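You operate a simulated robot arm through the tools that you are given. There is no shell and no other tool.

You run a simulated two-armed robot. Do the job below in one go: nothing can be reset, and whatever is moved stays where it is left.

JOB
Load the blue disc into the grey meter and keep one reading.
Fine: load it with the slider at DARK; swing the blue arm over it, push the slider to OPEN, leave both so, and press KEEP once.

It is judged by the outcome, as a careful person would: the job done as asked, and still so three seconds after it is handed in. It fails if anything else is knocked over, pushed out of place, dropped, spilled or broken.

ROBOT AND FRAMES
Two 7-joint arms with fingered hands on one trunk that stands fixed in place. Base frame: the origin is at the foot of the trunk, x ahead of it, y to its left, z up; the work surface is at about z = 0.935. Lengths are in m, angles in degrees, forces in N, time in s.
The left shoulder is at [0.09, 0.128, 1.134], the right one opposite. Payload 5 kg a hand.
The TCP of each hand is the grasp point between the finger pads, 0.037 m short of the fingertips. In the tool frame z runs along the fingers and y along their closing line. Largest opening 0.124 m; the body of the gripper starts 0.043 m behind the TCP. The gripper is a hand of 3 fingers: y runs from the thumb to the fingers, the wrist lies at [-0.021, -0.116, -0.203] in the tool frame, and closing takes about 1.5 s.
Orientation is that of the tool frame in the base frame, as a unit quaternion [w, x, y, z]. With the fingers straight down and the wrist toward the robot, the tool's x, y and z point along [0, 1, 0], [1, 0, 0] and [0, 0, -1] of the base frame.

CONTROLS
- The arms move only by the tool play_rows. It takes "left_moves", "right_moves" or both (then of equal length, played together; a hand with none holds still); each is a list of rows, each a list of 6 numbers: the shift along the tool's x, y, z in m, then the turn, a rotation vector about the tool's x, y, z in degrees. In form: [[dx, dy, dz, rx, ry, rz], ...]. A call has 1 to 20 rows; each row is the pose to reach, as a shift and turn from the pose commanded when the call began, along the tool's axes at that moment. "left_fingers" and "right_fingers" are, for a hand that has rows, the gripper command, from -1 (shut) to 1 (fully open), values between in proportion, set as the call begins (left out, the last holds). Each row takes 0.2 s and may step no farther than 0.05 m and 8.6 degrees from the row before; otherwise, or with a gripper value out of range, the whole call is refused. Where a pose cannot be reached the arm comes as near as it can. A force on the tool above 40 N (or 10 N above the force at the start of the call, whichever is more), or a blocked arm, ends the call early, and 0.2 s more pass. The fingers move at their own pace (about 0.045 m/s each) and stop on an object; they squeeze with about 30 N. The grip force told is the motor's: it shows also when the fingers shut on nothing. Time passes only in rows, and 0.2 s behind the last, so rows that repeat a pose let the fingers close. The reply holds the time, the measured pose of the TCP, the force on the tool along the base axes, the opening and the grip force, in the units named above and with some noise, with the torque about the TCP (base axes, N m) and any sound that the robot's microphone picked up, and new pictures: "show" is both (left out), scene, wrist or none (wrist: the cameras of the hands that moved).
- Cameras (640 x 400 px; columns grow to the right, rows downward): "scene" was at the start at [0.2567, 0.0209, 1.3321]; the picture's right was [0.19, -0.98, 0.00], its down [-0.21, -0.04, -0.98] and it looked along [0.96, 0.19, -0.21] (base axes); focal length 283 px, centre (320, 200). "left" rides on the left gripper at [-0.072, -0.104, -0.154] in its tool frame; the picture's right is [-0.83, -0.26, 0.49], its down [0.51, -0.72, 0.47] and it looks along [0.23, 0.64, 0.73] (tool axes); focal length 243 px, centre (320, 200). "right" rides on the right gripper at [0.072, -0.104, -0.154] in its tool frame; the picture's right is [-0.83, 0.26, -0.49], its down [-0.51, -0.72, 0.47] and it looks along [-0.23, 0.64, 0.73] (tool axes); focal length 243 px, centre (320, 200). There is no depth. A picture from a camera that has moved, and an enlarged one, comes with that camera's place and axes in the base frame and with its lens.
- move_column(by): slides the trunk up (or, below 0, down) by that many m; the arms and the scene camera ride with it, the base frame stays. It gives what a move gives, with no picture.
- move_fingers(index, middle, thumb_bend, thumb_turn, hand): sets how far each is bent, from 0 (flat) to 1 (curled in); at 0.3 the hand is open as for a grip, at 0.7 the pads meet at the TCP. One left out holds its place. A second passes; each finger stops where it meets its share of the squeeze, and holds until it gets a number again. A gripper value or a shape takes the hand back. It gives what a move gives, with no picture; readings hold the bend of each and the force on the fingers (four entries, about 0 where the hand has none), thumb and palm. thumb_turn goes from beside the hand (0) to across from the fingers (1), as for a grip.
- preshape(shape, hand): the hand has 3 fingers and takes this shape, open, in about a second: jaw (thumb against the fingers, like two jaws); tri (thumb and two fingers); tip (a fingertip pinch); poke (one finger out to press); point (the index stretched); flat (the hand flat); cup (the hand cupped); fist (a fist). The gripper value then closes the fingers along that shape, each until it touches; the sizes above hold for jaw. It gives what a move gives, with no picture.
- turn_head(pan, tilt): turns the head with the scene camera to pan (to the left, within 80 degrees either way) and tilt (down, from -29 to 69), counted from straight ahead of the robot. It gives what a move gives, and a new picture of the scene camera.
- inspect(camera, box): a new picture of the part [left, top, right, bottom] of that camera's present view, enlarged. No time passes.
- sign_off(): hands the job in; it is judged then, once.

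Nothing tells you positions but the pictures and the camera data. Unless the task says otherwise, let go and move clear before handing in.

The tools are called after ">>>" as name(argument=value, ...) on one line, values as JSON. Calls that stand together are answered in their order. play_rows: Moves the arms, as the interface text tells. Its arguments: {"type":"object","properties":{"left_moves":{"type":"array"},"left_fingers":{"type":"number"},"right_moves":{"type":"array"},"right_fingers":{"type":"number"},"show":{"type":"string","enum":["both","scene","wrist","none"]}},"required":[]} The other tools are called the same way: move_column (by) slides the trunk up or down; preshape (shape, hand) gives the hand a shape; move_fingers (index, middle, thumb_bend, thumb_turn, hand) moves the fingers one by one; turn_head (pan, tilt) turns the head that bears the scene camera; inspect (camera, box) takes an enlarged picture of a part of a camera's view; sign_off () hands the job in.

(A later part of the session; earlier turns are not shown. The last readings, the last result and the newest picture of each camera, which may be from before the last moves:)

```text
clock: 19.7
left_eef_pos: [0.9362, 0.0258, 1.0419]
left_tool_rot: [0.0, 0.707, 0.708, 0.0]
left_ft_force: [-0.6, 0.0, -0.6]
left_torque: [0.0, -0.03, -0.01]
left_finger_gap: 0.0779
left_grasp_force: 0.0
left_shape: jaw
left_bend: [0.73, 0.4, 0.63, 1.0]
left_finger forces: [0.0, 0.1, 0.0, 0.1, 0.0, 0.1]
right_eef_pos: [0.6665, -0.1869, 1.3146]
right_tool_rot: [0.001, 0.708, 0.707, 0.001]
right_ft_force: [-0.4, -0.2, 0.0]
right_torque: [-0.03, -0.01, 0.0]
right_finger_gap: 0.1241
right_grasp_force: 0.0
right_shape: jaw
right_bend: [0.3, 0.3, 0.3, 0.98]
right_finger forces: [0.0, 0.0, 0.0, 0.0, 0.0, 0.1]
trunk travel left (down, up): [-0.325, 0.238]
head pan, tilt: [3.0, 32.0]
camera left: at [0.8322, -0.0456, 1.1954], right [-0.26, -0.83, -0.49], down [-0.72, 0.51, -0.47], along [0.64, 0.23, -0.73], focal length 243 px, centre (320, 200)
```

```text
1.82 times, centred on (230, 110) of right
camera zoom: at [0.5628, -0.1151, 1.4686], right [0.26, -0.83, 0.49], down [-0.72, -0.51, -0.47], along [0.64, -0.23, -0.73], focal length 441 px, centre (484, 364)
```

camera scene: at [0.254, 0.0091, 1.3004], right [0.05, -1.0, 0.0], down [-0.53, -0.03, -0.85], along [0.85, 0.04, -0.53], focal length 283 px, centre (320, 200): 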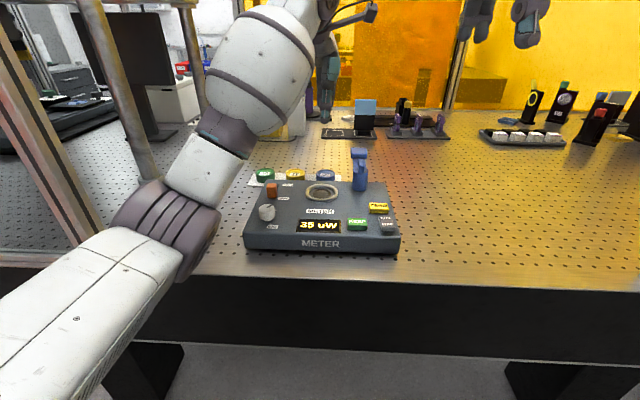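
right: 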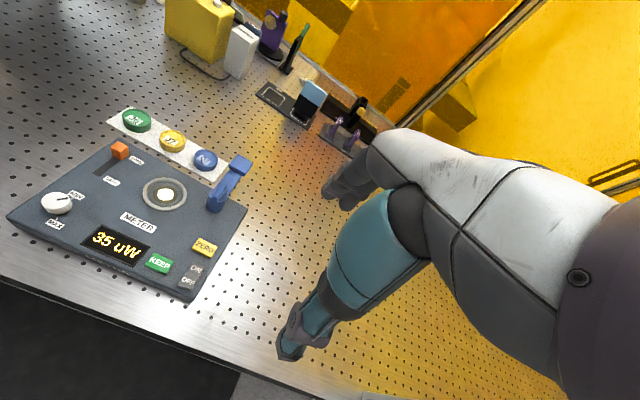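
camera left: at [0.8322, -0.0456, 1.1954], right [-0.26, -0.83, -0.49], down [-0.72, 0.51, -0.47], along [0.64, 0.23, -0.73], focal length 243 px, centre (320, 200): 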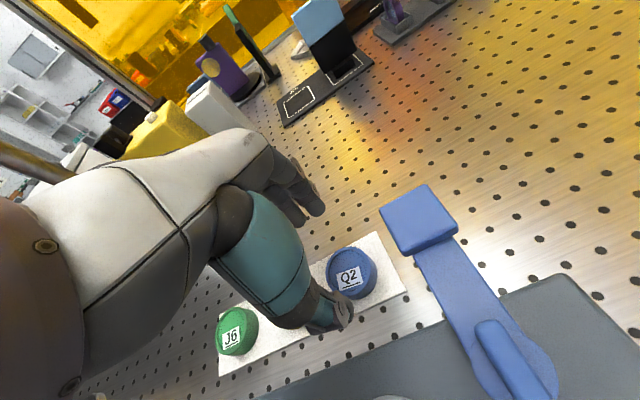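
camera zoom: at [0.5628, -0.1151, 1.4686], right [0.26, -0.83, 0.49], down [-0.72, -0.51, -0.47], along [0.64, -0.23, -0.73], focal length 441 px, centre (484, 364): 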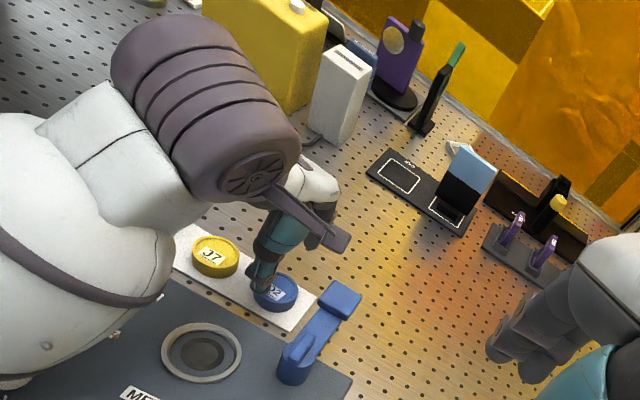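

The hand is centred over the disc, but the left forearm would come low over the meter's left side if I went down like this. I raise the trunk so the arm reaches down more steeply.

>>> move_column(by=0.2)

>>> turn_head(pan=3, tilt=40)

```text
clock: 21.9
left_eef_pos: [0.9392, 0.0265, 1.2384]
left_tool_rot: [-0.001, 0.706, 0.708, -0.001]
left_ft_force: [0.4, -0.1, -0.1]
left_torque: [-0.01, 0.02, -0.02]
left_finger_gap: 0.0781
left_grasp_force: 0.1
left_shape: jaw
left_bend: [0.73, 0.4, 0.63, 1.0]
left_finger forces: [0.0, 0.0, 0.0, 0.1, 0.1, 0.0]
right_eef_pos: [0.669, -0.1867, 1.5111]
right_tool_rot: [-0.001, 0.707, 0.707, -0.001]
right_ft_force: [0.3, -1.0, -0.7]
right_torque: [-0.01, -0.02, -0.02]
right_finger_gap: 0.1239
right_grasp_force: 0.0
right_shape: jaw
right_bend: [0.3, 0.3, 0.3, 0.98]
right_finger forces: [0.0, 0.1, 0.0, 0.1, 0.1, 0.0]
trunk travel left (down, up): [-0.525, 0.038]
head pan, tilt: [3.0, 32.0]
```

```text
clock: 22.6
left_eef_pos: [0.9386, 0.0256, 1.2409]
left_tool_rot: [-0.001, 0.706, 0.708, 0.0]
left_ft_force: [-0.4, 0.2, 0.1]
left_torque: [-0.02, 0.02, -0.01]
left_finger_gap: 0.0776
left_grasp_force: 0.2
left_shape: jaw
left_bend: [0.73, 0.4, 0.63, 1.0]
left_finger forces: [0.1, 0.1, 0.0, 0.0, 0.0, 0.0]
right_eef_pos: [0.6683, -0.1869, 1.5132]
right_tool_rot: [-0.001, 0.707, 0.707, 0.0]
right_ft_force: [-1.2, -0.3, -0.7]
right_torque: [-0.01, 0.0, 0.04]
right_finger_gap: 0.124
right_grasp_force: 0.1
right_shape: jaw
right_bend: [0.3, 0.3, 0.3, 0.98]
right_finger forces: [0.1, 0.0, 0.0, 0.1, 0.0, 0.0]
trunk travel left (down, up): [-0.525, 0.038]
head pan, tilt: [3.0, 40.0]
camera scene: at [0.162, 0.0072, 1.5144], right [0.05, -1.0, 0.0], down [-0.64, -0.03, -0.77], along [0.76, 0.04, -0.64], focal length 283 px, centre (320, 200)
```

scene: 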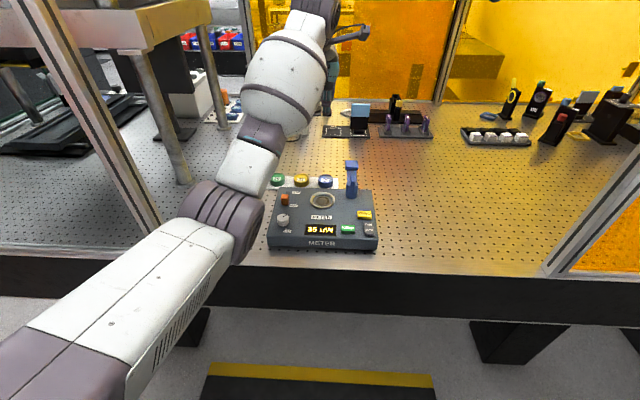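

>>> inspect(camera="left", box=[180, 110, 440, 370])

>>> inspect(camera="right", box=[120, 0, 340, 220])

>>> inspect(camera="scene", box=[230, 10, 400, 260])

```text
1.54 times, centred on (310, 240) of left
camera zoom: at [0.8339, -0.046, 1.3944], right [-0.26, -0.83, -0.49], down [-0.72, 0.51, -0.47], along [0.64, 0.23, -0.73], focal length 373 px, centre (335, 138)
```

zoom: 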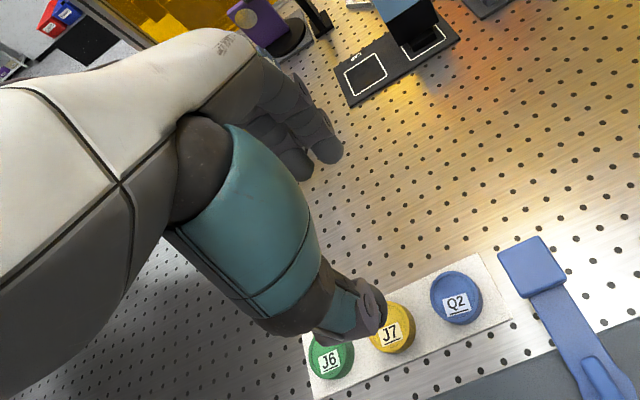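

```text
1.82 times, centred on (230, 110) of right
camera zoom: at [0.5638, -0.1153, 1.6681], right [0.26, -0.83, 0.49], down [-0.72, -0.51, -0.47], along [0.64, -0.23, -0.73], focal length 441 px, centre (484, 364)
```

zoom: 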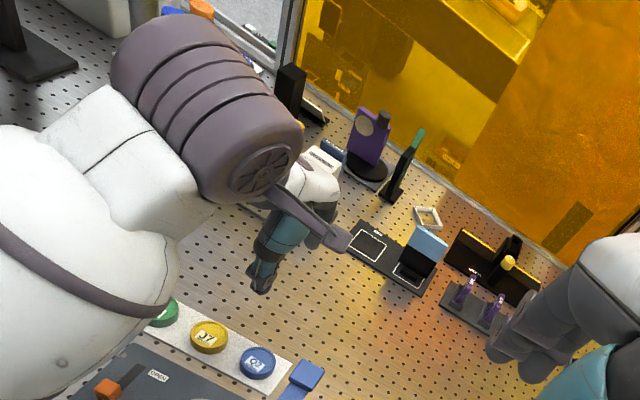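

```text
1.60 times, centred on (315, 135) of scene
camera zoom: at [0.162, 0.0072, 1.5144], right [0.05, -1.0, 0.0], down [-0.64, -0.03, -0.77], along [0.76, 0.04, -0.64], focal length 452 px, centre (328, 304)
```

zoom: 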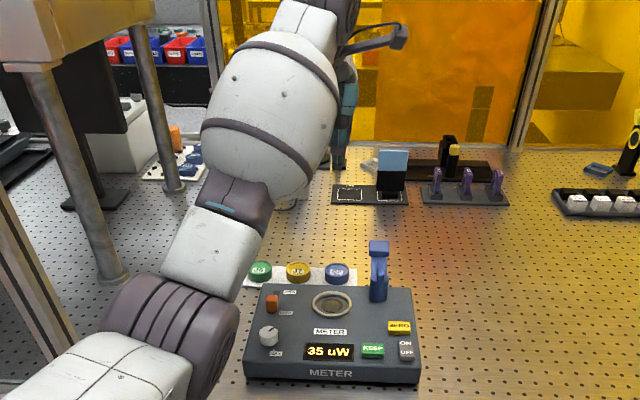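

The arm is now higher, with the jaws still open to 0.078 m over Q2. I lower again toward the disc, stopping a little above it to check.

>>> play_rows(left_moves=[[0, -0.002, 0.04, 0, 0, 0], [0, -0.003, 0.08, 0, 0, 0], [0, -0.003, 0.12, 0, 0, 0], [0, -0.003, 0.155, 0, 0, 0], [0, -0.003, 0.185, 0, 0, 0], [0, -0.003, 0.205, 0, 0, 0], [0, -0.003, 0.215, 0, 0, 0], [0, -0.003, 0.215, 0, 0, 0]], show="both")

>>> inspect(camera="scene", box=[260, 90, 400, 260])

>>> inspect(camera="left", box=[200, 130, 440, 370])

```text
clock: 24.4
left_eef_pos: [0.9357, 0.0258, 1.0264]
left_tool_rot: [0.0, 0.706, 0.708, 0.001]
left_ft_force: [-1.0, -0.2, -0.1]
left_torque: [0.02, 0.02, -0.02]
left_finger_gap: 0.0774
left_grasp_force: 0.0
left_shape: jaw
left_bend: [0.73, 0.4, 0.63, 1.0]
left_finger forces: [0.0, 0.0, 0.0, 0.0, 0.0, 0.0]
right_eef_pos: [0.6682, -0.1882, 1.5143]
right_tool_rot: [0.001, 0.707, 0.707, 0.0]
right_ft_force: [0.5, 0.5, -0.4]
right_torque: [0.01, -0.03, -0.01]
right_finger_gap: 0.1239
right_grasp_force: 0.0
right_shape: jaw
right_bend: [0.3, 0.3, 0.3, 0.98]
right_finger forces: [0.1, 0.1, 0.0, 0.0, 0.1, 0.0]
trunk travel left (down, up): [-0.525, 0.038]
head pan, tilt: [3.0, 40.0]
camera scene: at [0.1612, 0.0073, 1.5146], right [0.05, -1.0, 0.0], down [-0.64, -0.03, -0.77], along [0.76, 0.04, -0.64], focal length 283 px, centre (320, 200)
camera left: at [0.8299, -0.0461, 1.18], right [-0.26, -0.83, -0.49], down [-0.72, 0.51, -0.47], along [0.64, 0.23, -0.73], focal length 243 px, centre (320, 200)
```

scene: 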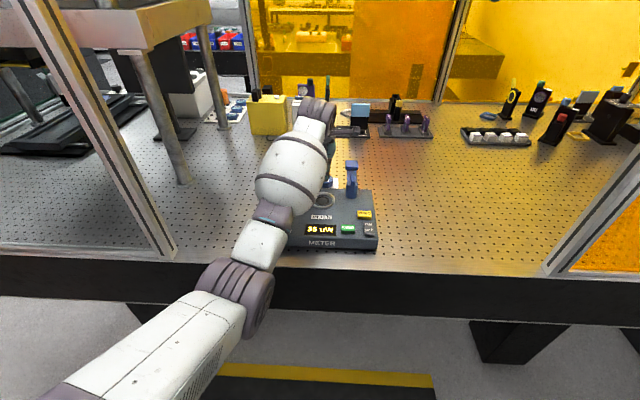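
left: 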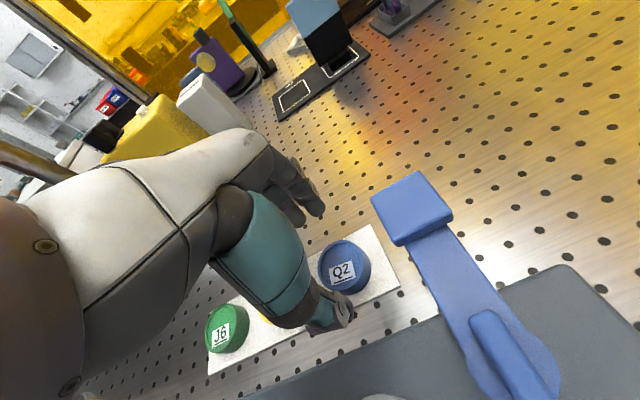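

```text
2.35 times, centred on (330, 175) of scene
camera zoom: at [0.1612, 0.0073, 1.5146], right [0.05, -1.0, 0.0], down [-0.64, -0.03, -0.77], along [0.76, 0.04, -0.64], focal length 665 px, centre (296, 259)
```

zoom: 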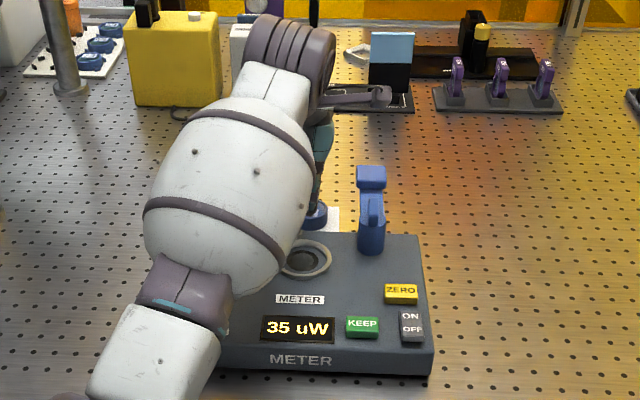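

```text
1.67 times, centred on (320, 250) of left
camera zoom: at [0.8299, -0.0461, 1.18], right [-0.26, -0.83, -0.49], down [-0.72, 0.51, -0.47], along [0.64, 0.23, -0.73], focal length 404 px, centre (320, 117)
```

zoom: 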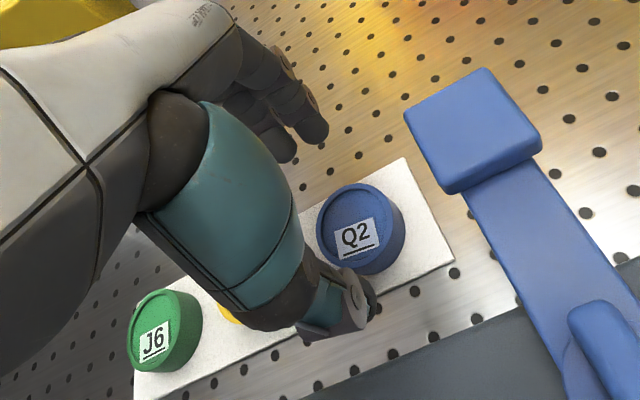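

The disc is exactly below the grasp point and the blue arm clears the hand. I lower to grasp height.

>>> play_rows(left_moves=[[0, 0, 0.015, 0, 0, 0], [0, 0, 0.03, 0, 0, 0], [0, 0, 0.04, 0, 0, 0], [0, 0, 0.047, 0, 0, 0], [0, 0, 0.047, 0, 0, 0]], show="wrist")

>>> inspect(camera="left", box=[220, 130, 420, 330])

>>> inspect(camera="right", box=[120, 60, 320, 260])

```text
clock: 25.6
left_eef_pos: [0.9347, 0.026, 0.9802]
left_tool_rot: [0.0, 0.706, 0.708, 0.0]
left_ft_force: [-0.2, -0.5, 0.2]
left_torque: [0.03, 0.0, 0.01]
left_finger_gap: 0.078
left_grasp_force: 0.2
left_shape: jaw
left_bend: [0.73, 0.4, 0.63, 1.0]
left_finger forces: [0.0, 0.0, 0.0, 0.0, 0.0, 0.1]
right_eef_pos: [0.6687, -0.1878, 1.5133]
right_tool_rot: [0.0, 0.707, 0.707, 0.0]
right_ft_force: [1.4, 0.4, -0.1]
right_torque: [0.0, 0.0, 0.02]
right_finger_gap: 0.124
right_grasp_force: 0.0
right_shape: jaw
right_bend: [0.3, 0.3, 0.3, 0.98]
right_finger forces: [0.0, 0.0, 0.1, 0.1, 0.0, 0.1]
trunk travel left (down, up): [-0.525, 0.038]
head pan, tilt: [3.0, 40.0]
camera left: at [0.8301, -0.046, 1.1331], right [-0.26, -0.83, -0.49], down [-0.72, 0.51, -0.47], along [0.64, 0.23, -0.73], focal length 243 px, centre (320, 200)
```

left: 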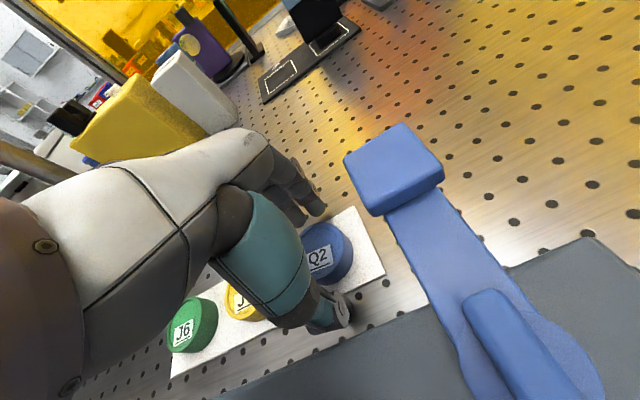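

```text
2.00 times, centred on (320, 230) of left
camera zoom: at [0.8301, -0.046, 1.1331], right [-0.26, -0.83, -0.49], down [-0.72, 0.51, -0.47], along [0.64, 0.23, -0.73], focal length 485 px, centre (320, 140)
```

zoom: 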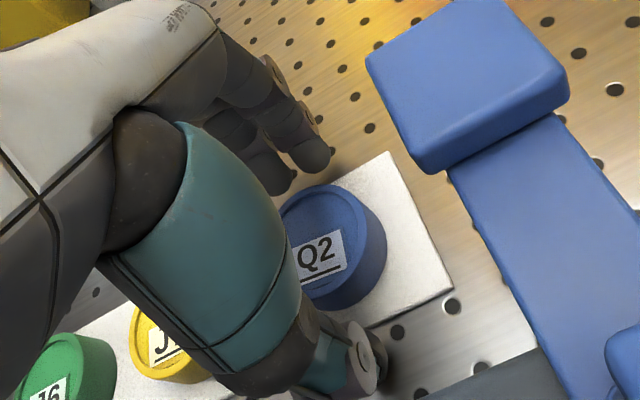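

```text
2.00 times, centred on (220, 160) of right
camera zoom: at [0.5629, -0.1152, 1.6686], right [0.26, -0.83, 0.49], down [-0.72, -0.51, -0.47], along [0.64, -0.23, -0.73], focal length 485 px, centre (520, 280)
```

zoom: 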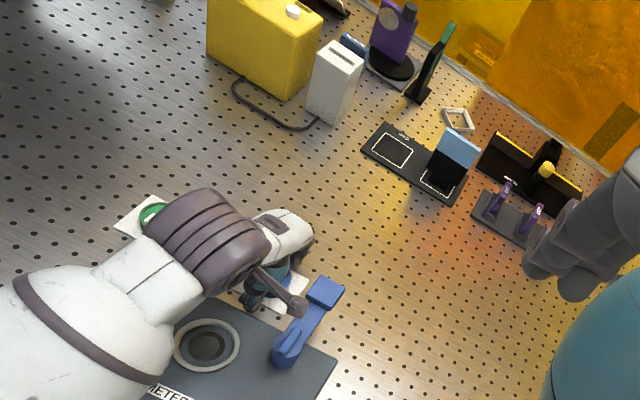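

The disc lies between thumb and fingers. I go down a last few millimetres and close.

>>> play_rows(left_moves=[[0, 0, 0.003, 0, 0, 0], [0, 0, 0.006, 0, 0, 0], [0, 0, 0.006, 0, 0, 0]], show="none")

>>> play_rows(left_moves=[[0, 0, 0, 0, 0, 0], [0, 0, 0, 0, 0, 0], [0, 0, 0, 0, 0, 0], [0, 0, 0, 0, 0, 0], [0, 0, 0, 0, 0, 0], [0, 0, 0, 0, 0, 0], [0, 0, 0, 0, 0, 0]], left_fingers=-0.4, show="wrist")

>>> inspect(camera="left", box=[220, 130, 420, 330])

```text
clock: 26.4
left_eef_pos: [0.9334, 0.0262, 0.9738]
left_tool_rot: [0.0, 0.707, 0.708, 0.0]
left_ft_force: [1.0, -0.3, 2.3]
left_torque: [0.01, -0.08, -0.01]
left_finger_gap: 0.078
left_grasp_force: 0.0
left_shape: jaw
left_bend: [0.73, 0.4, 0.63, 1.0]
left_finger forces: [0.1, 2.1, 0.0, 0.1, 0.1, 0.0]
right_eef_pos: [0.668, -0.1865, 1.5154]
right_tool_rot: [0.001, 0.707, 0.707, 0.001]
right_ft_force: [1.3, 0.1, 0.4]
right_torque: [0.01, 0.0, -0.03]
right_finger_gap: 0.1242
right_grasp_force: 0.0
right_shape: jaw
right_bend: [0.3, 0.3, 0.3, 0.98]
right_finger forces: [0.0, 0.0, 0.0, 0.0, 0.0, 0.0]
trunk travel left (down, up): [-0.525, 0.038]
head pan, tilt: [3.0, 40.0]
```

```text
clock: 28.0
left_eef_pos: [0.9343, 0.0244, 0.9746]
left_tool_rot: [0.001, 0.706, 0.708, 0.001]
left_ft_force: [7.3, 0.7, 13.0]
left_torque: [0.08, -0.73, 0.07]
left_finger_gap: 0.051
left_grasp_force: 30.6
left_shape: jaw
left_bend: [0.74, 0.46, 0.73, 1.0]
left_finger forces: [24.7, 18.0, 0.0, 0.0, 25.9, 0.0]
right_eef_pos: [0.6667, -0.1879, 1.515]
right_tool_rot: [0.0, 0.707, 0.707, 0.0]
right_ft_force: [0.7, 0.3, -0.4]
right_torque: [-0.01, -0.03, 0.03]
right_finger_gap: 0.1241
right_grasp_force: 0.0
right_shape: jaw
right_bend: [0.3, 0.3, 0.3, 0.98]
right_finger forces: [0.0, 0.1, 0.0, 0.1, 0.0, 0.0]
trunk travel left (down, up): [-0.525, 0.038]
head pan, tilt: [3.0, 40.0]
camera left: at [0.8294, -0.0463, 1.129], right [-0.26, -0.83, -0.49], down [-0.72, 0.51, -0.47], along [0.64, 0.23, -0.73], focal length 243 px, centre (320, 200)
```

left: 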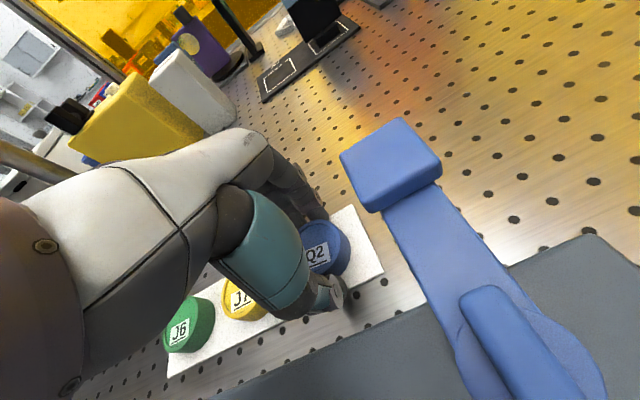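

```text
2.00 times, centred on (320, 230) of left
camera zoom: at [0.8294, -0.0463, 1.129], right [-0.26, -0.83, -0.49], down [-0.72, 0.51, -0.47], along [0.64, 0.23, -0.73], focal length 485 px, centre (320, 140)
```

zoom: 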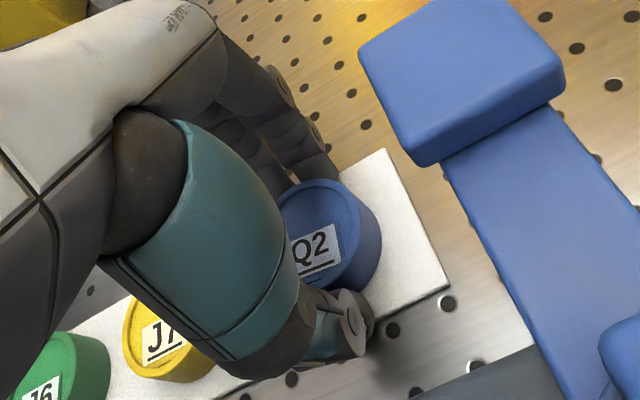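

The jaws hold the disc at a gap of 0.051 m with about 30 N; all three fingers bear. I lift it straight up slowly.

>>> play_rows(left_moves=[[0, 0, -0.004, 0, 0, 0], [0, 0, -0.01, 0, 0, 0], [0, 0, -0.02, 0, 0, 0], [0, 0, -0.035, 0, 0, 0], [0, 0, -0.055, 0, 0, 0], [0, 0, -0.075, 0, 0, 0], [0, 0, -0.075, 0, 0, 0]], show="both")

>>> inspect(camera="left", box=[220, 130, 420, 330])

>>> inspect(camera="scene", box=[260, 90, 400, 260])

```text
clock: 29.6
left_eef_pos: [0.9363, 0.026, 1.0483]
left_tool_rot: [-0.001, 0.706, 0.708, 0.0]
left_ft_force: [0.3, 0.5, -0.4]
left_torque: [-0.01, 0.0, 0.01]
left_finger_gap: 0.0469
left_grasp_force: 30.4
left_shape: jaw
left_bend: [0.74, 0.49, 0.75, 1.0]
left_finger forces: [17.3, 7.6, 0.1, 0.0, 25.5, 0.0]
right_eef_pos: [0.6672, -0.1872, 1.5153]
right_tool_rot: [0.0, 0.707, 0.707, 0.0]
right_ft_force: [0.0, 0.1, 0.5]
right_torque: [-0.04, 0.0, -0.01]
right_finger_gap: 0.1241
right_grasp_force: 0.0
right_shape: jaw
right_bend: [0.3, 0.3, 0.3, 0.98]
right_finger forces: [0.0, 0.0, 0.0, 0.1, 0.0, 0.0]
trunk travel left (down, up): [-0.525, 0.038]
head pan, tilt: [3.0, 40.0]
camera scene: at [0.1614, 0.0074, 1.5145], right [0.05, -1.0, 0.0], down [-0.64, -0.03, -0.77], along [0.76, 0.04, -0.64], focal length 283 px, centre (320, 200)
camera left: at [0.8303, -0.0458, 1.202], right [-0.26, -0.83, -0.49], down [-0.72, 0.51, -0.47], along [0.64, 0.23, -0.73], focal length 243 px, centre (320, 200)
```

scene: 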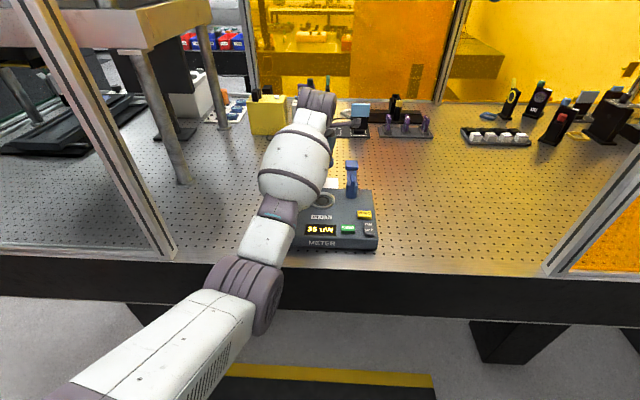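
left: 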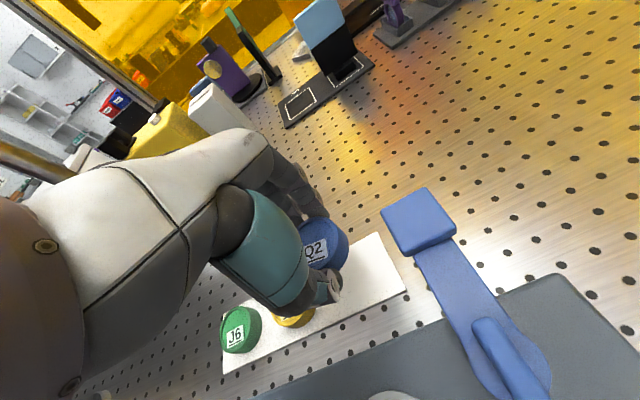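

```text
2.00 times, centred on (320, 230) of left
camera zoom: at [0.8303, -0.0458, 1.202], right [-0.26, -0.83, -0.49], down [-0.72, 0.51, -0.47], along [0.64, 0.23, -0.73], focal length 485 px, centre (320, 140)
```

zoom: 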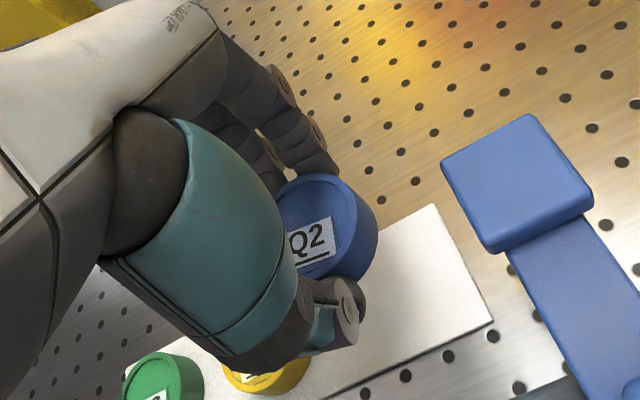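

```text
2.35 times, centred on (330, 175) of scene
camera zoom: at [0.1614, 0.0074, 1.5145], right [0.05, -1.0, 0.0], down [-0.64, -0.03, -0.77], along [0.76, 0.04, -0.64], focal length 665 px, centre (296, 259)
```

zoom: 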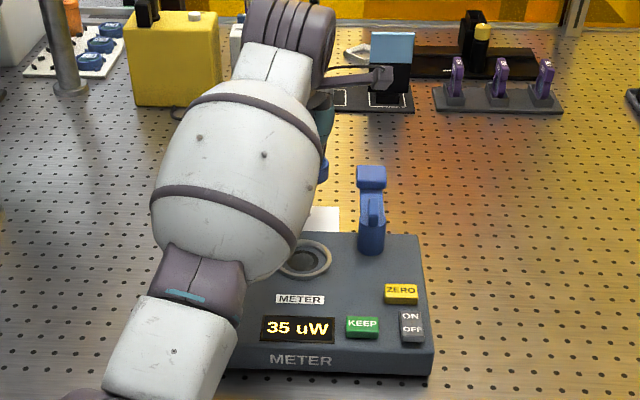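

>>> inspect(camera="right", box=[200, 130, 320, 250])

>>> inspect(camera="left", box=[270, 180, 370, 310])

```text
3.33 times, centred on (260, 190) of right
camera zoom: at [0.563, -0.1151, 1.6685], right [0.26, -0.83, 0.49], down [-0.72, -0.51, -0.47], along [0.64, -0.23, -0.73], focal length 809 px, centre (520, 233)
```

zoom: 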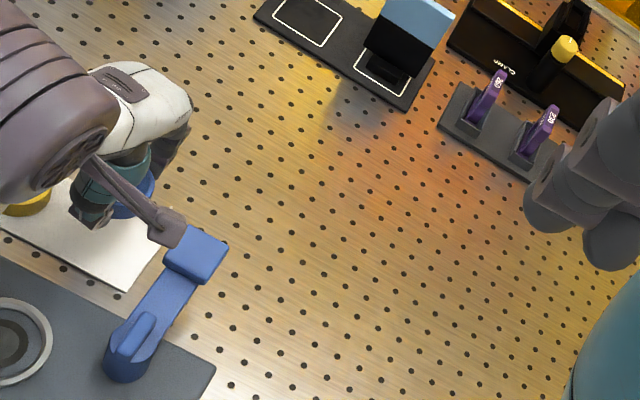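

```text
3.08 times, centred on (320, 245) of left
camera zoom: at [0.8303, -0.0458, 1.202], right [-0.26, -0.83, -0.49], down [-0.72, 0.51, -0.47], along [0.64, 0.23, -0.73], focal length 746 px, centre (320, 62)
```

zoom: 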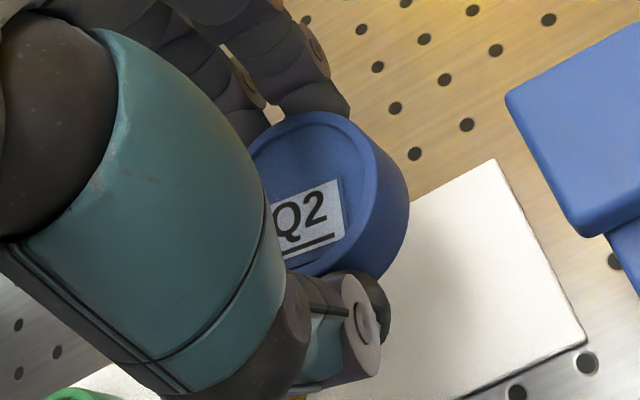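

The disc is held firmly. I bring the right hand down a bit and turn it so its camera can watch the ring and the held disc from the right side.

>>> play_rows(right_moves=[[-0.003, 0.01, 0.04, 0, 0, -8], [-0.006, 0.02, 0.08, 0, 0, -16], [-0.009, 0.03, 0.12, 0, 0, -24], [-0.012, 0.04, 0.16, 0, 0, -32], [-0.013, 0.05, 0.2, 0, 0, -40], [-0.013, 0.052, 0.23, 0, 0, -48], [-0.013, 0.052, 0.23, 0, 0, -48]], show="wrist")

```text
clock: 31.2
left_eef_pos: [0.9349, 0.0256, 1.0493]
left_tool_rot: [0.0, 0.707, 0.708, 0.001]
left_ft_force: [-0.1, 0.3, -1.1]
left_torque: [-0.01, 0.0, -0.03]
left_finger_gap: 0.0471
left_grasp_force: 30.2
left_shape: jaw
left_bend: [0.74, 0.49, 0.75, 1.0]
left_finger forces: [17.3, 7.7, 0.0, 0.0, 25.3, 0.1]
right_eef_pos: [0.7157, -0.2007, 1.3146]
right_tool_rot: [0.001, 0.422, 0.907, -0.001]
right_ft_force: [-1.1, -0.3, 0.3]
right_torque: [-0.01, -0.02, 0.03]
right_finger_gap: 0.1242
right_grasp_force: 0.1
right_shape: jaw
right_bend: [0.3, 0.3, 0.3, 0.98]
right_finger forces: [0.0, 0.0, 0.0, 0.0, 0.0, 0.1]
right hand out of reach, approached as far as the arm can: row 6, 7
trunk travel left (down, up): [-0.525, 0.038]
head pan, tilt: [3.0, 40.0]
camera right: at [0.5889, -0.2123, 1.469], right [0.73, -0.47, 0.49], down [-0.22, -0.85, -0.47], along [0.64, 0.24, -0.73], focal length 243 px, centre (320, 200)
```

right: 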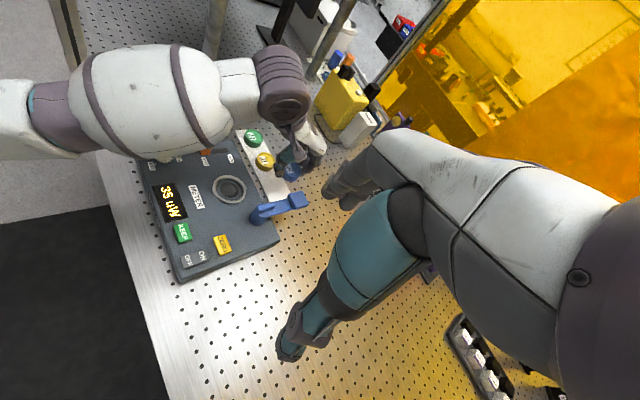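

>>> inspect(camera="right", box=[190, 110, 340, 240])

```text
3.08 times, centred on (265, 175) of right
camera zoom: at [0.5889, -0.2123, 1.469], right [0.73, -0.47, 0.49], down [-0.22, -0.85, -0.47], along [0.64, 0.24, -0.73], focal length 746 px, centre (489, 277)
```

zoom: 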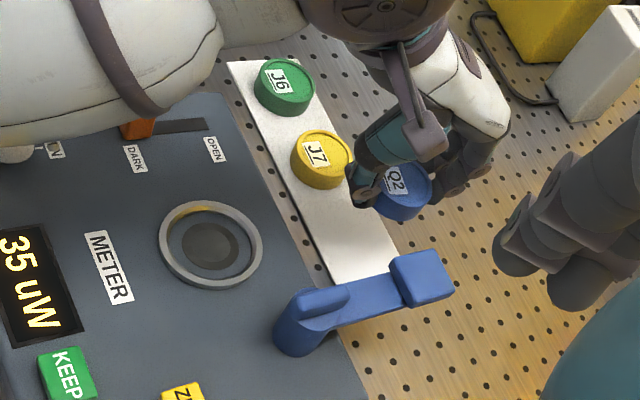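

The disc sits level in the grip. I carry it back over the ring, staying about 2.5 cm above the rim.

>>> play_rows(left_moves=[[0, -0.015, -0.008, 0, 0, 0], [0.001, -0.04, -0.008, 0, 0, 0], [0.002, -0.07, -0.008, 0, 0, 0], [0.003, -0.1, -0.008, 0, 0, 0], [0.003, -0.125, -0.008, 0, 0, 0], [0.003, -0.138, -0.008, 0, 0, 0], [0.003, -0.144, -0.008, 0, 0, 0], [0.003, -0.144, -0.008, 0, 0, 0]], show="both")

>>> inspect(camera="right", box=[150, 110, 300, 240])

>>> inspect(camera="left", box=[220, 130, 440, 350])

```text
clock: 33.0
left_eef_pos: [0.7907, 0.0272, 1.0557]
left_tool_rot: [0.0, 0.707, 0.707, 0.001]
left_ft_force: [0.3, 0.0, -1.0]
left_torque: [0.02, 0.01, 0.0]
left_finger_gap: 0.0469
left_grasp_force: 29.8
left_shape: jaw
left_bend: [0.74, 0.49, 0.75, 1.0]
left_finger forces: [17.3, 7.8, 0.0, 0.0, 25.2, 0.1]
right_eef_pos: [0.7163, -0.2009, 1.3136]
right_tool_rot: [-0.001, 0.423, 0.906, 0.001]
right_ft_force: [0.5, 0.9, -0.6]
right_torque: [0.0, 0.0, 0.03]
right_finger_gap: 0.1241
right_grasp_force: 0.1
right_shape: jaw
right_bend: [0.3, 0.3, 0.3, 0.98]
right_finger forces: [0.1, 0.0, 0.1, 0.1, 0.0, 0.0]
trunk travel left (down, up): [-0.525, 0.038]
head pan, tilt: [3.0, 40.0]
camera scene: at [0.1613, 0.0073, 1.5146], right [0.05, -1.0, 0.0], down [-0.64, -0.03, -0.77], along [0.76, 0.04, -0.64], focal length 283 px, centre (320, 200)
camera left: at [0.6862, -0.0437, 1.21], right [-0.26, -0.83, -0.49], down [-0.72, 0.51, -0.47], along [0.64, 0.23, -0.73], focal length 243 px, centre (320, 200)
```

scene: 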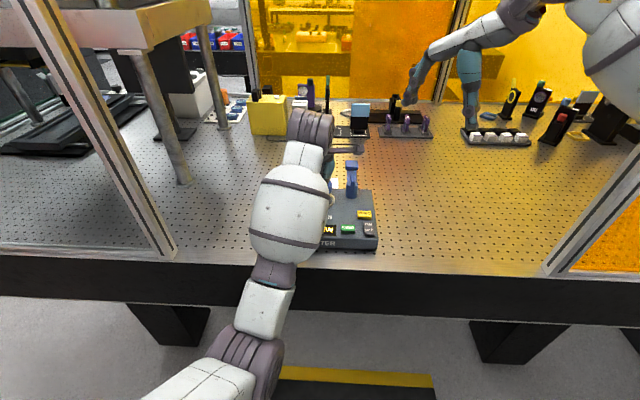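
left: 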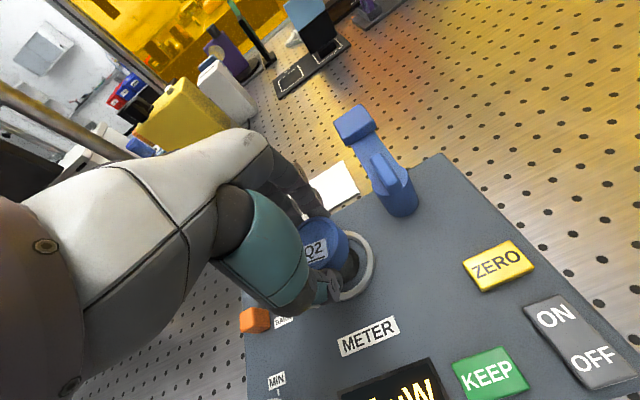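

```text
3.08 times, centred on (225, 175) of right
camera zoom: at [0.5894, -0.212, 1.4688], right [0.73, -0.47, 0.49], down [-0.23, -0.85, -0.47], along [0.64, 0.23, -0.73], focal length 746 px, centre (612, 277)
```

zoom: 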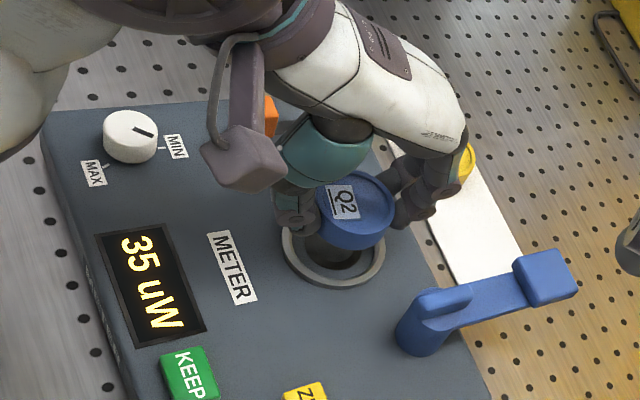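

```text
1.82 times, centred on (330, 240) of left
camera zoom: at [0.6862, -0.0437, 1.21], right [-0.26, -0.83, -0.49], down [-0.72, 0.51, -0.47], along [0.64, 0.23, -0.73], focal length 441 px, centre (302, 127)
```

zoom: 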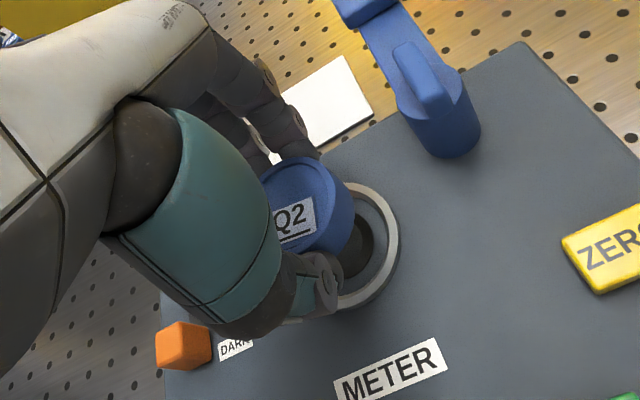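

The disc hovers above the ring, seemingly within a few millimetres of centre. I lower it closer to the rim so that parallax shrinks, then re-check the centring.

>>> play_rows(left_moves=[[0, 0, 0.008, 0, 0, 0], [0, 0, 0.016, 0, 0, 0], [0, 0, 0.02, 0, 0, 0], [0, 0, 0.02, 0, 0, 0]], show="none")

>>> inspect(camera="right", box=[200, 140, 260, 200])

>>> inspect(camera="left", box=[280, 200, 400, 320])

>>> inspect(camera="scene", box=[300, 160, 400, 260])

```text
clock: 34.0
left_eef_pos: [0.7919, 0.0291, 1.0366]
left_tool_rot: [0.0, 0.707, 0.708, 0.0]
left_ft_force: [-0.1, -0.3, -0.1]
left_torque: [0.0, -0.04, 0.01]
left_finger_gap: 0.0467
left_grasp_force: 29.4
left_shape: jaw
left_bend: [0.74, 0.49, 0.75, 1.0]
left_finger forces: [17.3, 7.8, 0.0, 0.0, 25.3, 0.0]
right_eef_pos: [0.7158, -0.1994, 1.3142]
right_tool_rot: [0.0, 0.423, 0.906, 0.0]
right_ft_force: [-0.1, -0.8, 0.8]
right_torque: [0.02, 0.0, -0.03]
right_finger_gap: 0.1239
right_grasp_force: 0.1
right_shape: jaw
right_bend: [0.3, 0.3, 0.3, 0.98]
right_finger forces: [0.0, 0.0, 0.0, 0.0, 0.0, 0.0]
trunk travel left (down, up): [-0.525, 0.038]
head pan, tilt: [3.0, 40.0]
```

```text
6.67 times, centred on (230, 170) of right
camera zoom: at [0.5893, -0.212, 1.4689], right [0.73, -0.47, 0.49], down [-0.23, -0.85, -0.47], along [0.64, 0.23, -0.73], focal length 1618 px, centre (920, 400)
```

zoom: 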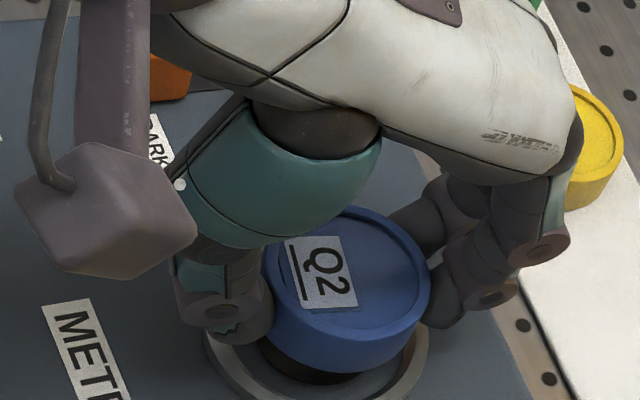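

```text
3.33 times, centred on (340, 260) of left
camera zoom: at [0.686, -0.0434, 1.1899], right [-0.26, -0.83, -0.49], down [-0.72, 0.51, -0.47], along [0.64, 0.23, -0.73], focal length 809 px, centre (253, 0)
```

zoom: 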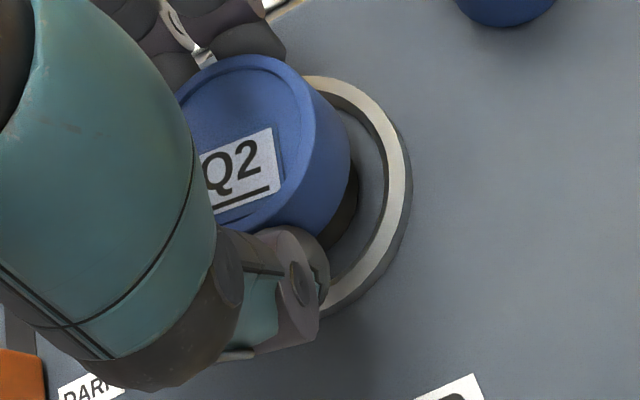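

```text
4.00 times, centred on (350, 210) of scene
camera zoom: at [0.1612, 0.0073, 1.5146], right [0.05, -1.0, 0.0], down [-0.64, -0.03, -0.77], along [0.77, 0.04, -0.64], focal length 1131 px, centre (200, 160)
```

zoom: 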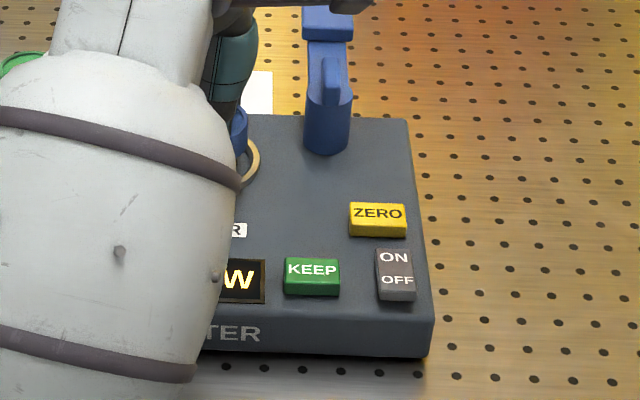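

The disc is close to centred; by my estimates it should go about 3 mm to the left. I correct that and lower a few millimetres more.

>>> play_rows(left_moves=[[0.0015, -0.0005, 0, 0, 0, 0], [0.003, -0.001, 0.003, 0, 0, 0], [0.003, -0.001, 0.008, 0, 0, 0], [0.003, -0.001, 0.008, 0, 0, 0]], show="none")

>>> inspect(camera="right", box=[195, 150, 265, 210])

>>> inspect(camera="left", box=[280, 200, 400, 320])

```text
clock: 35.0
left_eef_pos: [0.7896, 0.0312, 1.0283]
left_tool_rot: [0.0, 0.707, 0.708, 0.0]
left_ft_force: [0.2, 0.2, -1.2]
left_torque: [0.0, -0.04, -0.01]
left_finger_gap: 0.0473
left_grasp_force: 30.1
left_shape: jaw
left_bend: [0.74, 0.49, 0.75, 1.0]
left_finger forces: [17.4, 7.8, 0.0, 0.0, 25.4, 0.0]
right_eef_pos: [0.7164, -0.1993, 1.3147]
right_tool_rot: [0.0, 0.422, 0.907, 0.001]
right_ft_force: [-0.3, 0.1, 0.3]
right_torque: [0.02, 0.05, -0.02]
right_finger_gap: 0.1239
right_grasp_force: 0.1
right_shape: jaw
right_bend: [0.3, 0.3, 0.3, 0.98]
right_finger forces: [0.1, 0.1, 0.0, 0.1, 0.0, 0.0]
trunk travel left (down, up): [-0.525, 0.038]
head pan, tilt: [3.0, 40.0]
```

```text
6.67 times, centred on (230, 180) of right
camera zoom: at [0.5894, -0.212, 1.4688], right [0.73, -0.47, 0.49], down [-0.23, -0.85, -0.47], along [0.64, 0.23, -0.73], focal length 1618 px, centre (920, 333)
```

zoom: 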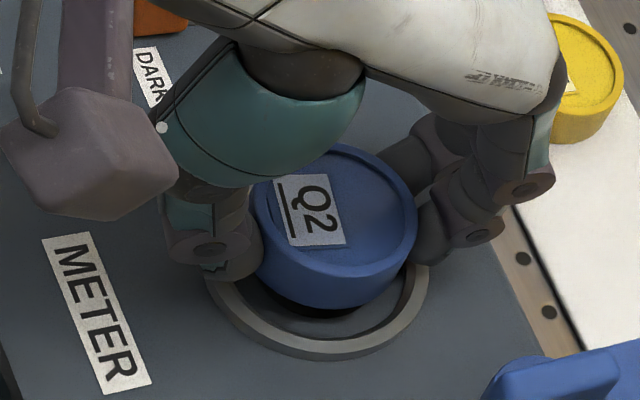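

```text
3.33 times, centred on (340, 260) of left
camera zoom: at [0.6851, -0.0399, 1.1819], right [-0.26, -0.83, -0.49], down [-0.72, 0.51, -0.47], along [0.64, 0.23, -0.73], focal length 809 px, centre (253, 0)
```

zoom: 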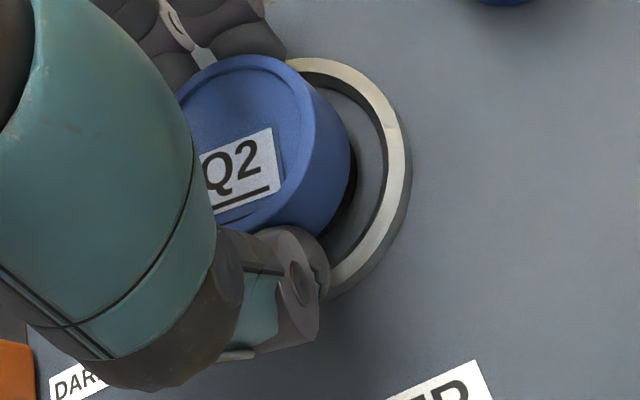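

The disc is now just above the rim and within about 2–3 mm of centre, with clearance around 4 mm. I shift a touch and lower gently, watching the force.

>>> play_rows(left_moves=[[-0.001, -0.0015, 0.001, 0, 0, 0], [-0.0015, -0.002, 0.003, 0, 0, 0], [-0.0015, -0.002, 0.005, 0, 0, 0], [-0.0015, -0.002, 0.007, 0, 0, 0]], show="none")

>>> inspect(camera="right", box=[195, 150, 265, 210])

>>> inspect(camera="left", box=[280, 200, 400, 320])

```text
clock: 36.0
left_eef_pos: [0.7869, 0.0307, 1.0246]
left_tool_rot: [0.002, 0.706, 0.708, 0.001]
left_ft_force: [2.3, 0.5, 11.6]
left_torque: [-0.18, -0.54, 0.02]
left_finger_gap: 0.0473
left_grasp_force: 30.2
left_shape: jaw
left_bend: [0.74, 0.49, 0.75, 1.0]
left_finger forces: [30.1, 7.8, 0.0, 0.0, 25.4, 0.1]
right_eef_pos: [0.716, -0.2008, 1.3168]
right_tool_rot: [0.001, 0.422, 0.906, -0.001]
right_ft_force: [-0.6, -0.6, -0.4]
right_torque: [0.01, 0.01, -0.03]
right_finger_gap: 0.1241
right_grasp_force: 0.1
right_shape: jaw
right_bend: [0.3, 0.3, 0.3, 0.98]
right_finger forces: [0.0, 0.0, 0.1, 0.1, 0.0, 0.0]
trunk travel left (down, up): [-0.525, 0.038]
head pan, tilt: [3.0, 40.0]
```

```text
6.67 times, centred on (230, 180) of right
camera zoom: at [0.5877, -0.212, 1.4703], right [0.73, -0.47, 0.49], down [-0.22, -0.85, -0.47], along [0.64, 0.23, -0.73], focal length 1618 px, centre (920, 333)
```

zoom: 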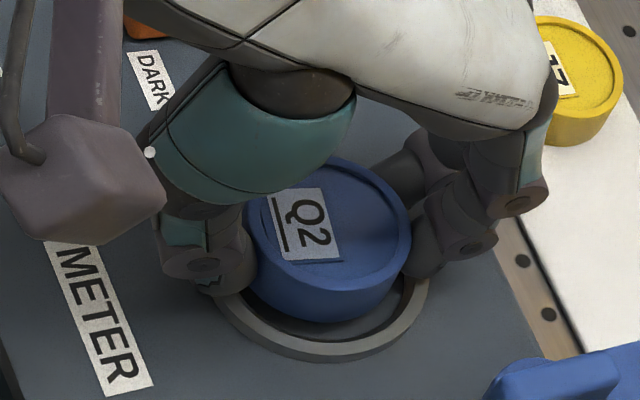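

```text
3.33 times, centred on (340, 260) of left
camera zoom: at [0.6821, -0.0416, 1.1779], right [-0.26, -0.83, -0.49], down [-0.72, 0.51, -0.48], along [0.64, 0.23, -0.73], focal length 809 px, centre (253, 0)
```

zoom: 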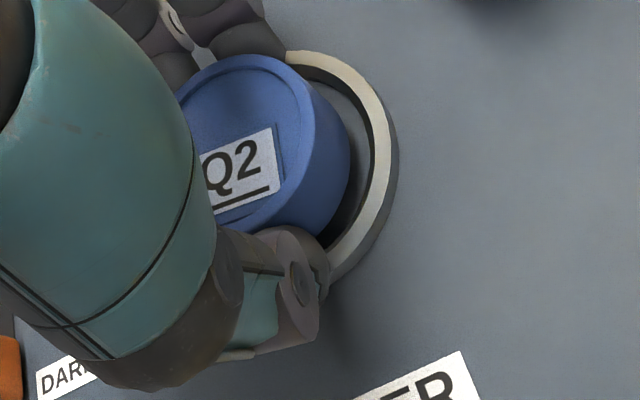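

Contact: the torque tells me the index tip touches the ring's far rim while the disc is centred within about 2 mm and at rim level. I relieve the pressure a millimetre and open the fingers so the disc drops into its seat.

>>> play_rows(left_moves=[[-0.001, 0.0005, -0.001, 0, 0, 0], [-0.001, 0.0005, -0.002, 0, 0, 0], [-0.001, 0.0005, -0.002, 0, 0, 0]], show="none")

>>> play_rows(left_moves=[[0, 0, 0, 0, 0, 0], [0, 0, 0, 0, 0, 0], [0, 0, 0, 0, 0, 0], [0, 0, 0, 0, 0, 0], [0, 0, 0, 0, 0, 0]], left_fingers=0.25, show="none")

>>> inspect(camera="right", box=[195, 150, 265, 210])

>>> inspect(camera="left", box=[280, 200, 400, 320])

```text
clock: 36.8
left_eef_pos: [0.7873, 0.0292, 1.0255]
left_tool_rot: [0.001, 0.706, 0.708, 0.001]
left_ft_force: [2.0, 2.8, 14.6]
left_torque: [-0.06, -0.6, 0.15]
left_finger_gap: 0.0475
left_grasp_force: 29.7
left_shape: jaw
left_bend: [0.74, 0.49, 0.75, 1.0]
left_finger forces: [32.2, 8.2, 0.0, 0.0, 25.6, 0.1]
right_eef_pos: [0.7159, -0.1996, 1.3151]
right_tool_rot: [0.001, 0.423, 0.906, 0.001]
right_ft_force: [1.0, -0.5, 0.2]
right_torque: [0.01, -0.03, 0.0]
right_finger_gap: 0.1239
right_grasp_force: 0.0
right_shape: jaw
right_bend: [0.3, 0.3, 0.3, 0.98]
right_finger forces: [0.0, 0.0, 0.1, 0.1, 0.0, 0.0]
trunk travel left (down, up): [-0.525, 0.038]
head pan, tilt: [3.0, 40.0]
```

```text
clock: 38.0
left_eef_pos: [0.7883, 0.0282, 1.0229]
left_tool_rot: [0.0, 0.706, 0.708, -0.001]
left_ft_force: [0.2, -0.4, -1.2]
left_torque: [-0.02, 0.04, -0.01]
left_finger_gap: 0.0771
left_grasp_force: 0.0
left_shape: jaw
left_bend: [0.73, 0.4, 0.63, 1.0]
left_finger forces: [0.1, 0.1, 0.0, 0.0, 0.1, 0.0]
right_eef_pos: [0.7172, -0.2018, 1.3137]
right_tool_rot: [0.001, 0.422, 0.907, 0.0]
right_ft_force: [0.1, -0.2, -0.7]
right_torque: [-0.01, 0.02, 0.02]
right_finger_gap: 0.1241
right_grasp_force: 0.1
right_shape: jaw
right_bend: [0.3, 0.3, 0.3, 0.98]
right_finger forces: [0.1, 0.0, 0.1, 0.1, 0.0, 0.1]
trunk travel left (down, up): [-0.525, 0.038]
head pan, tilt: [3.0, 40.0]
```

```text
6.67 times, centred on (230, 180) of right
camera zoom: at [0.5898, -0.2121, 1.4685], right [0.73, -0.47, 0.49], down [-0.23, -0.85, -0.47], along [0.64, 0.23, -0.73], focal length 1618 px, centre (920, 333)
```

zoom: 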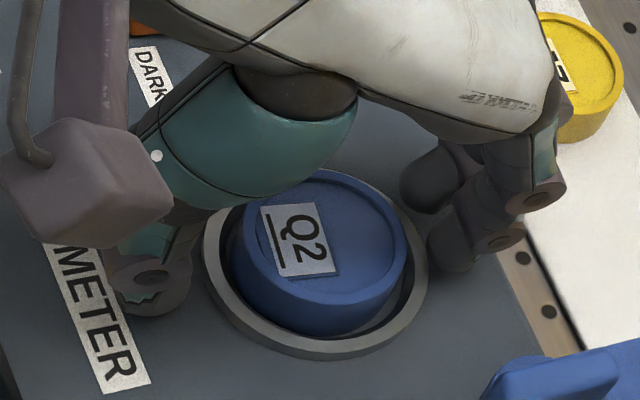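

```text
3.33 times, centred on (340, 260) of left
camera zoom: at [0.6843, -0.0429, 1.1765], right [-0.26, -0.83, -0.49], down [-0.72, 0.51, -0.47], along [0.64, 0.23, -0.73], focal length 809 px, centre (253, 0)
```

zoom: 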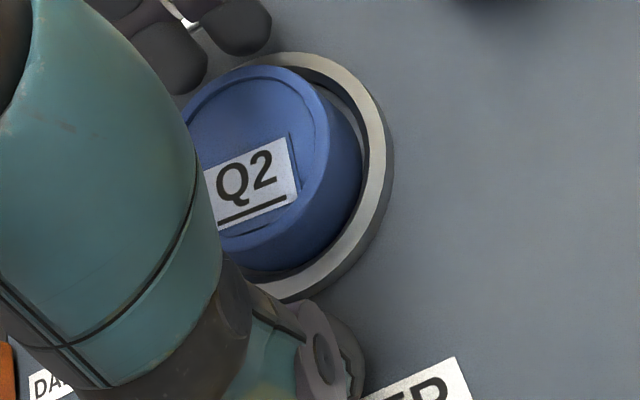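

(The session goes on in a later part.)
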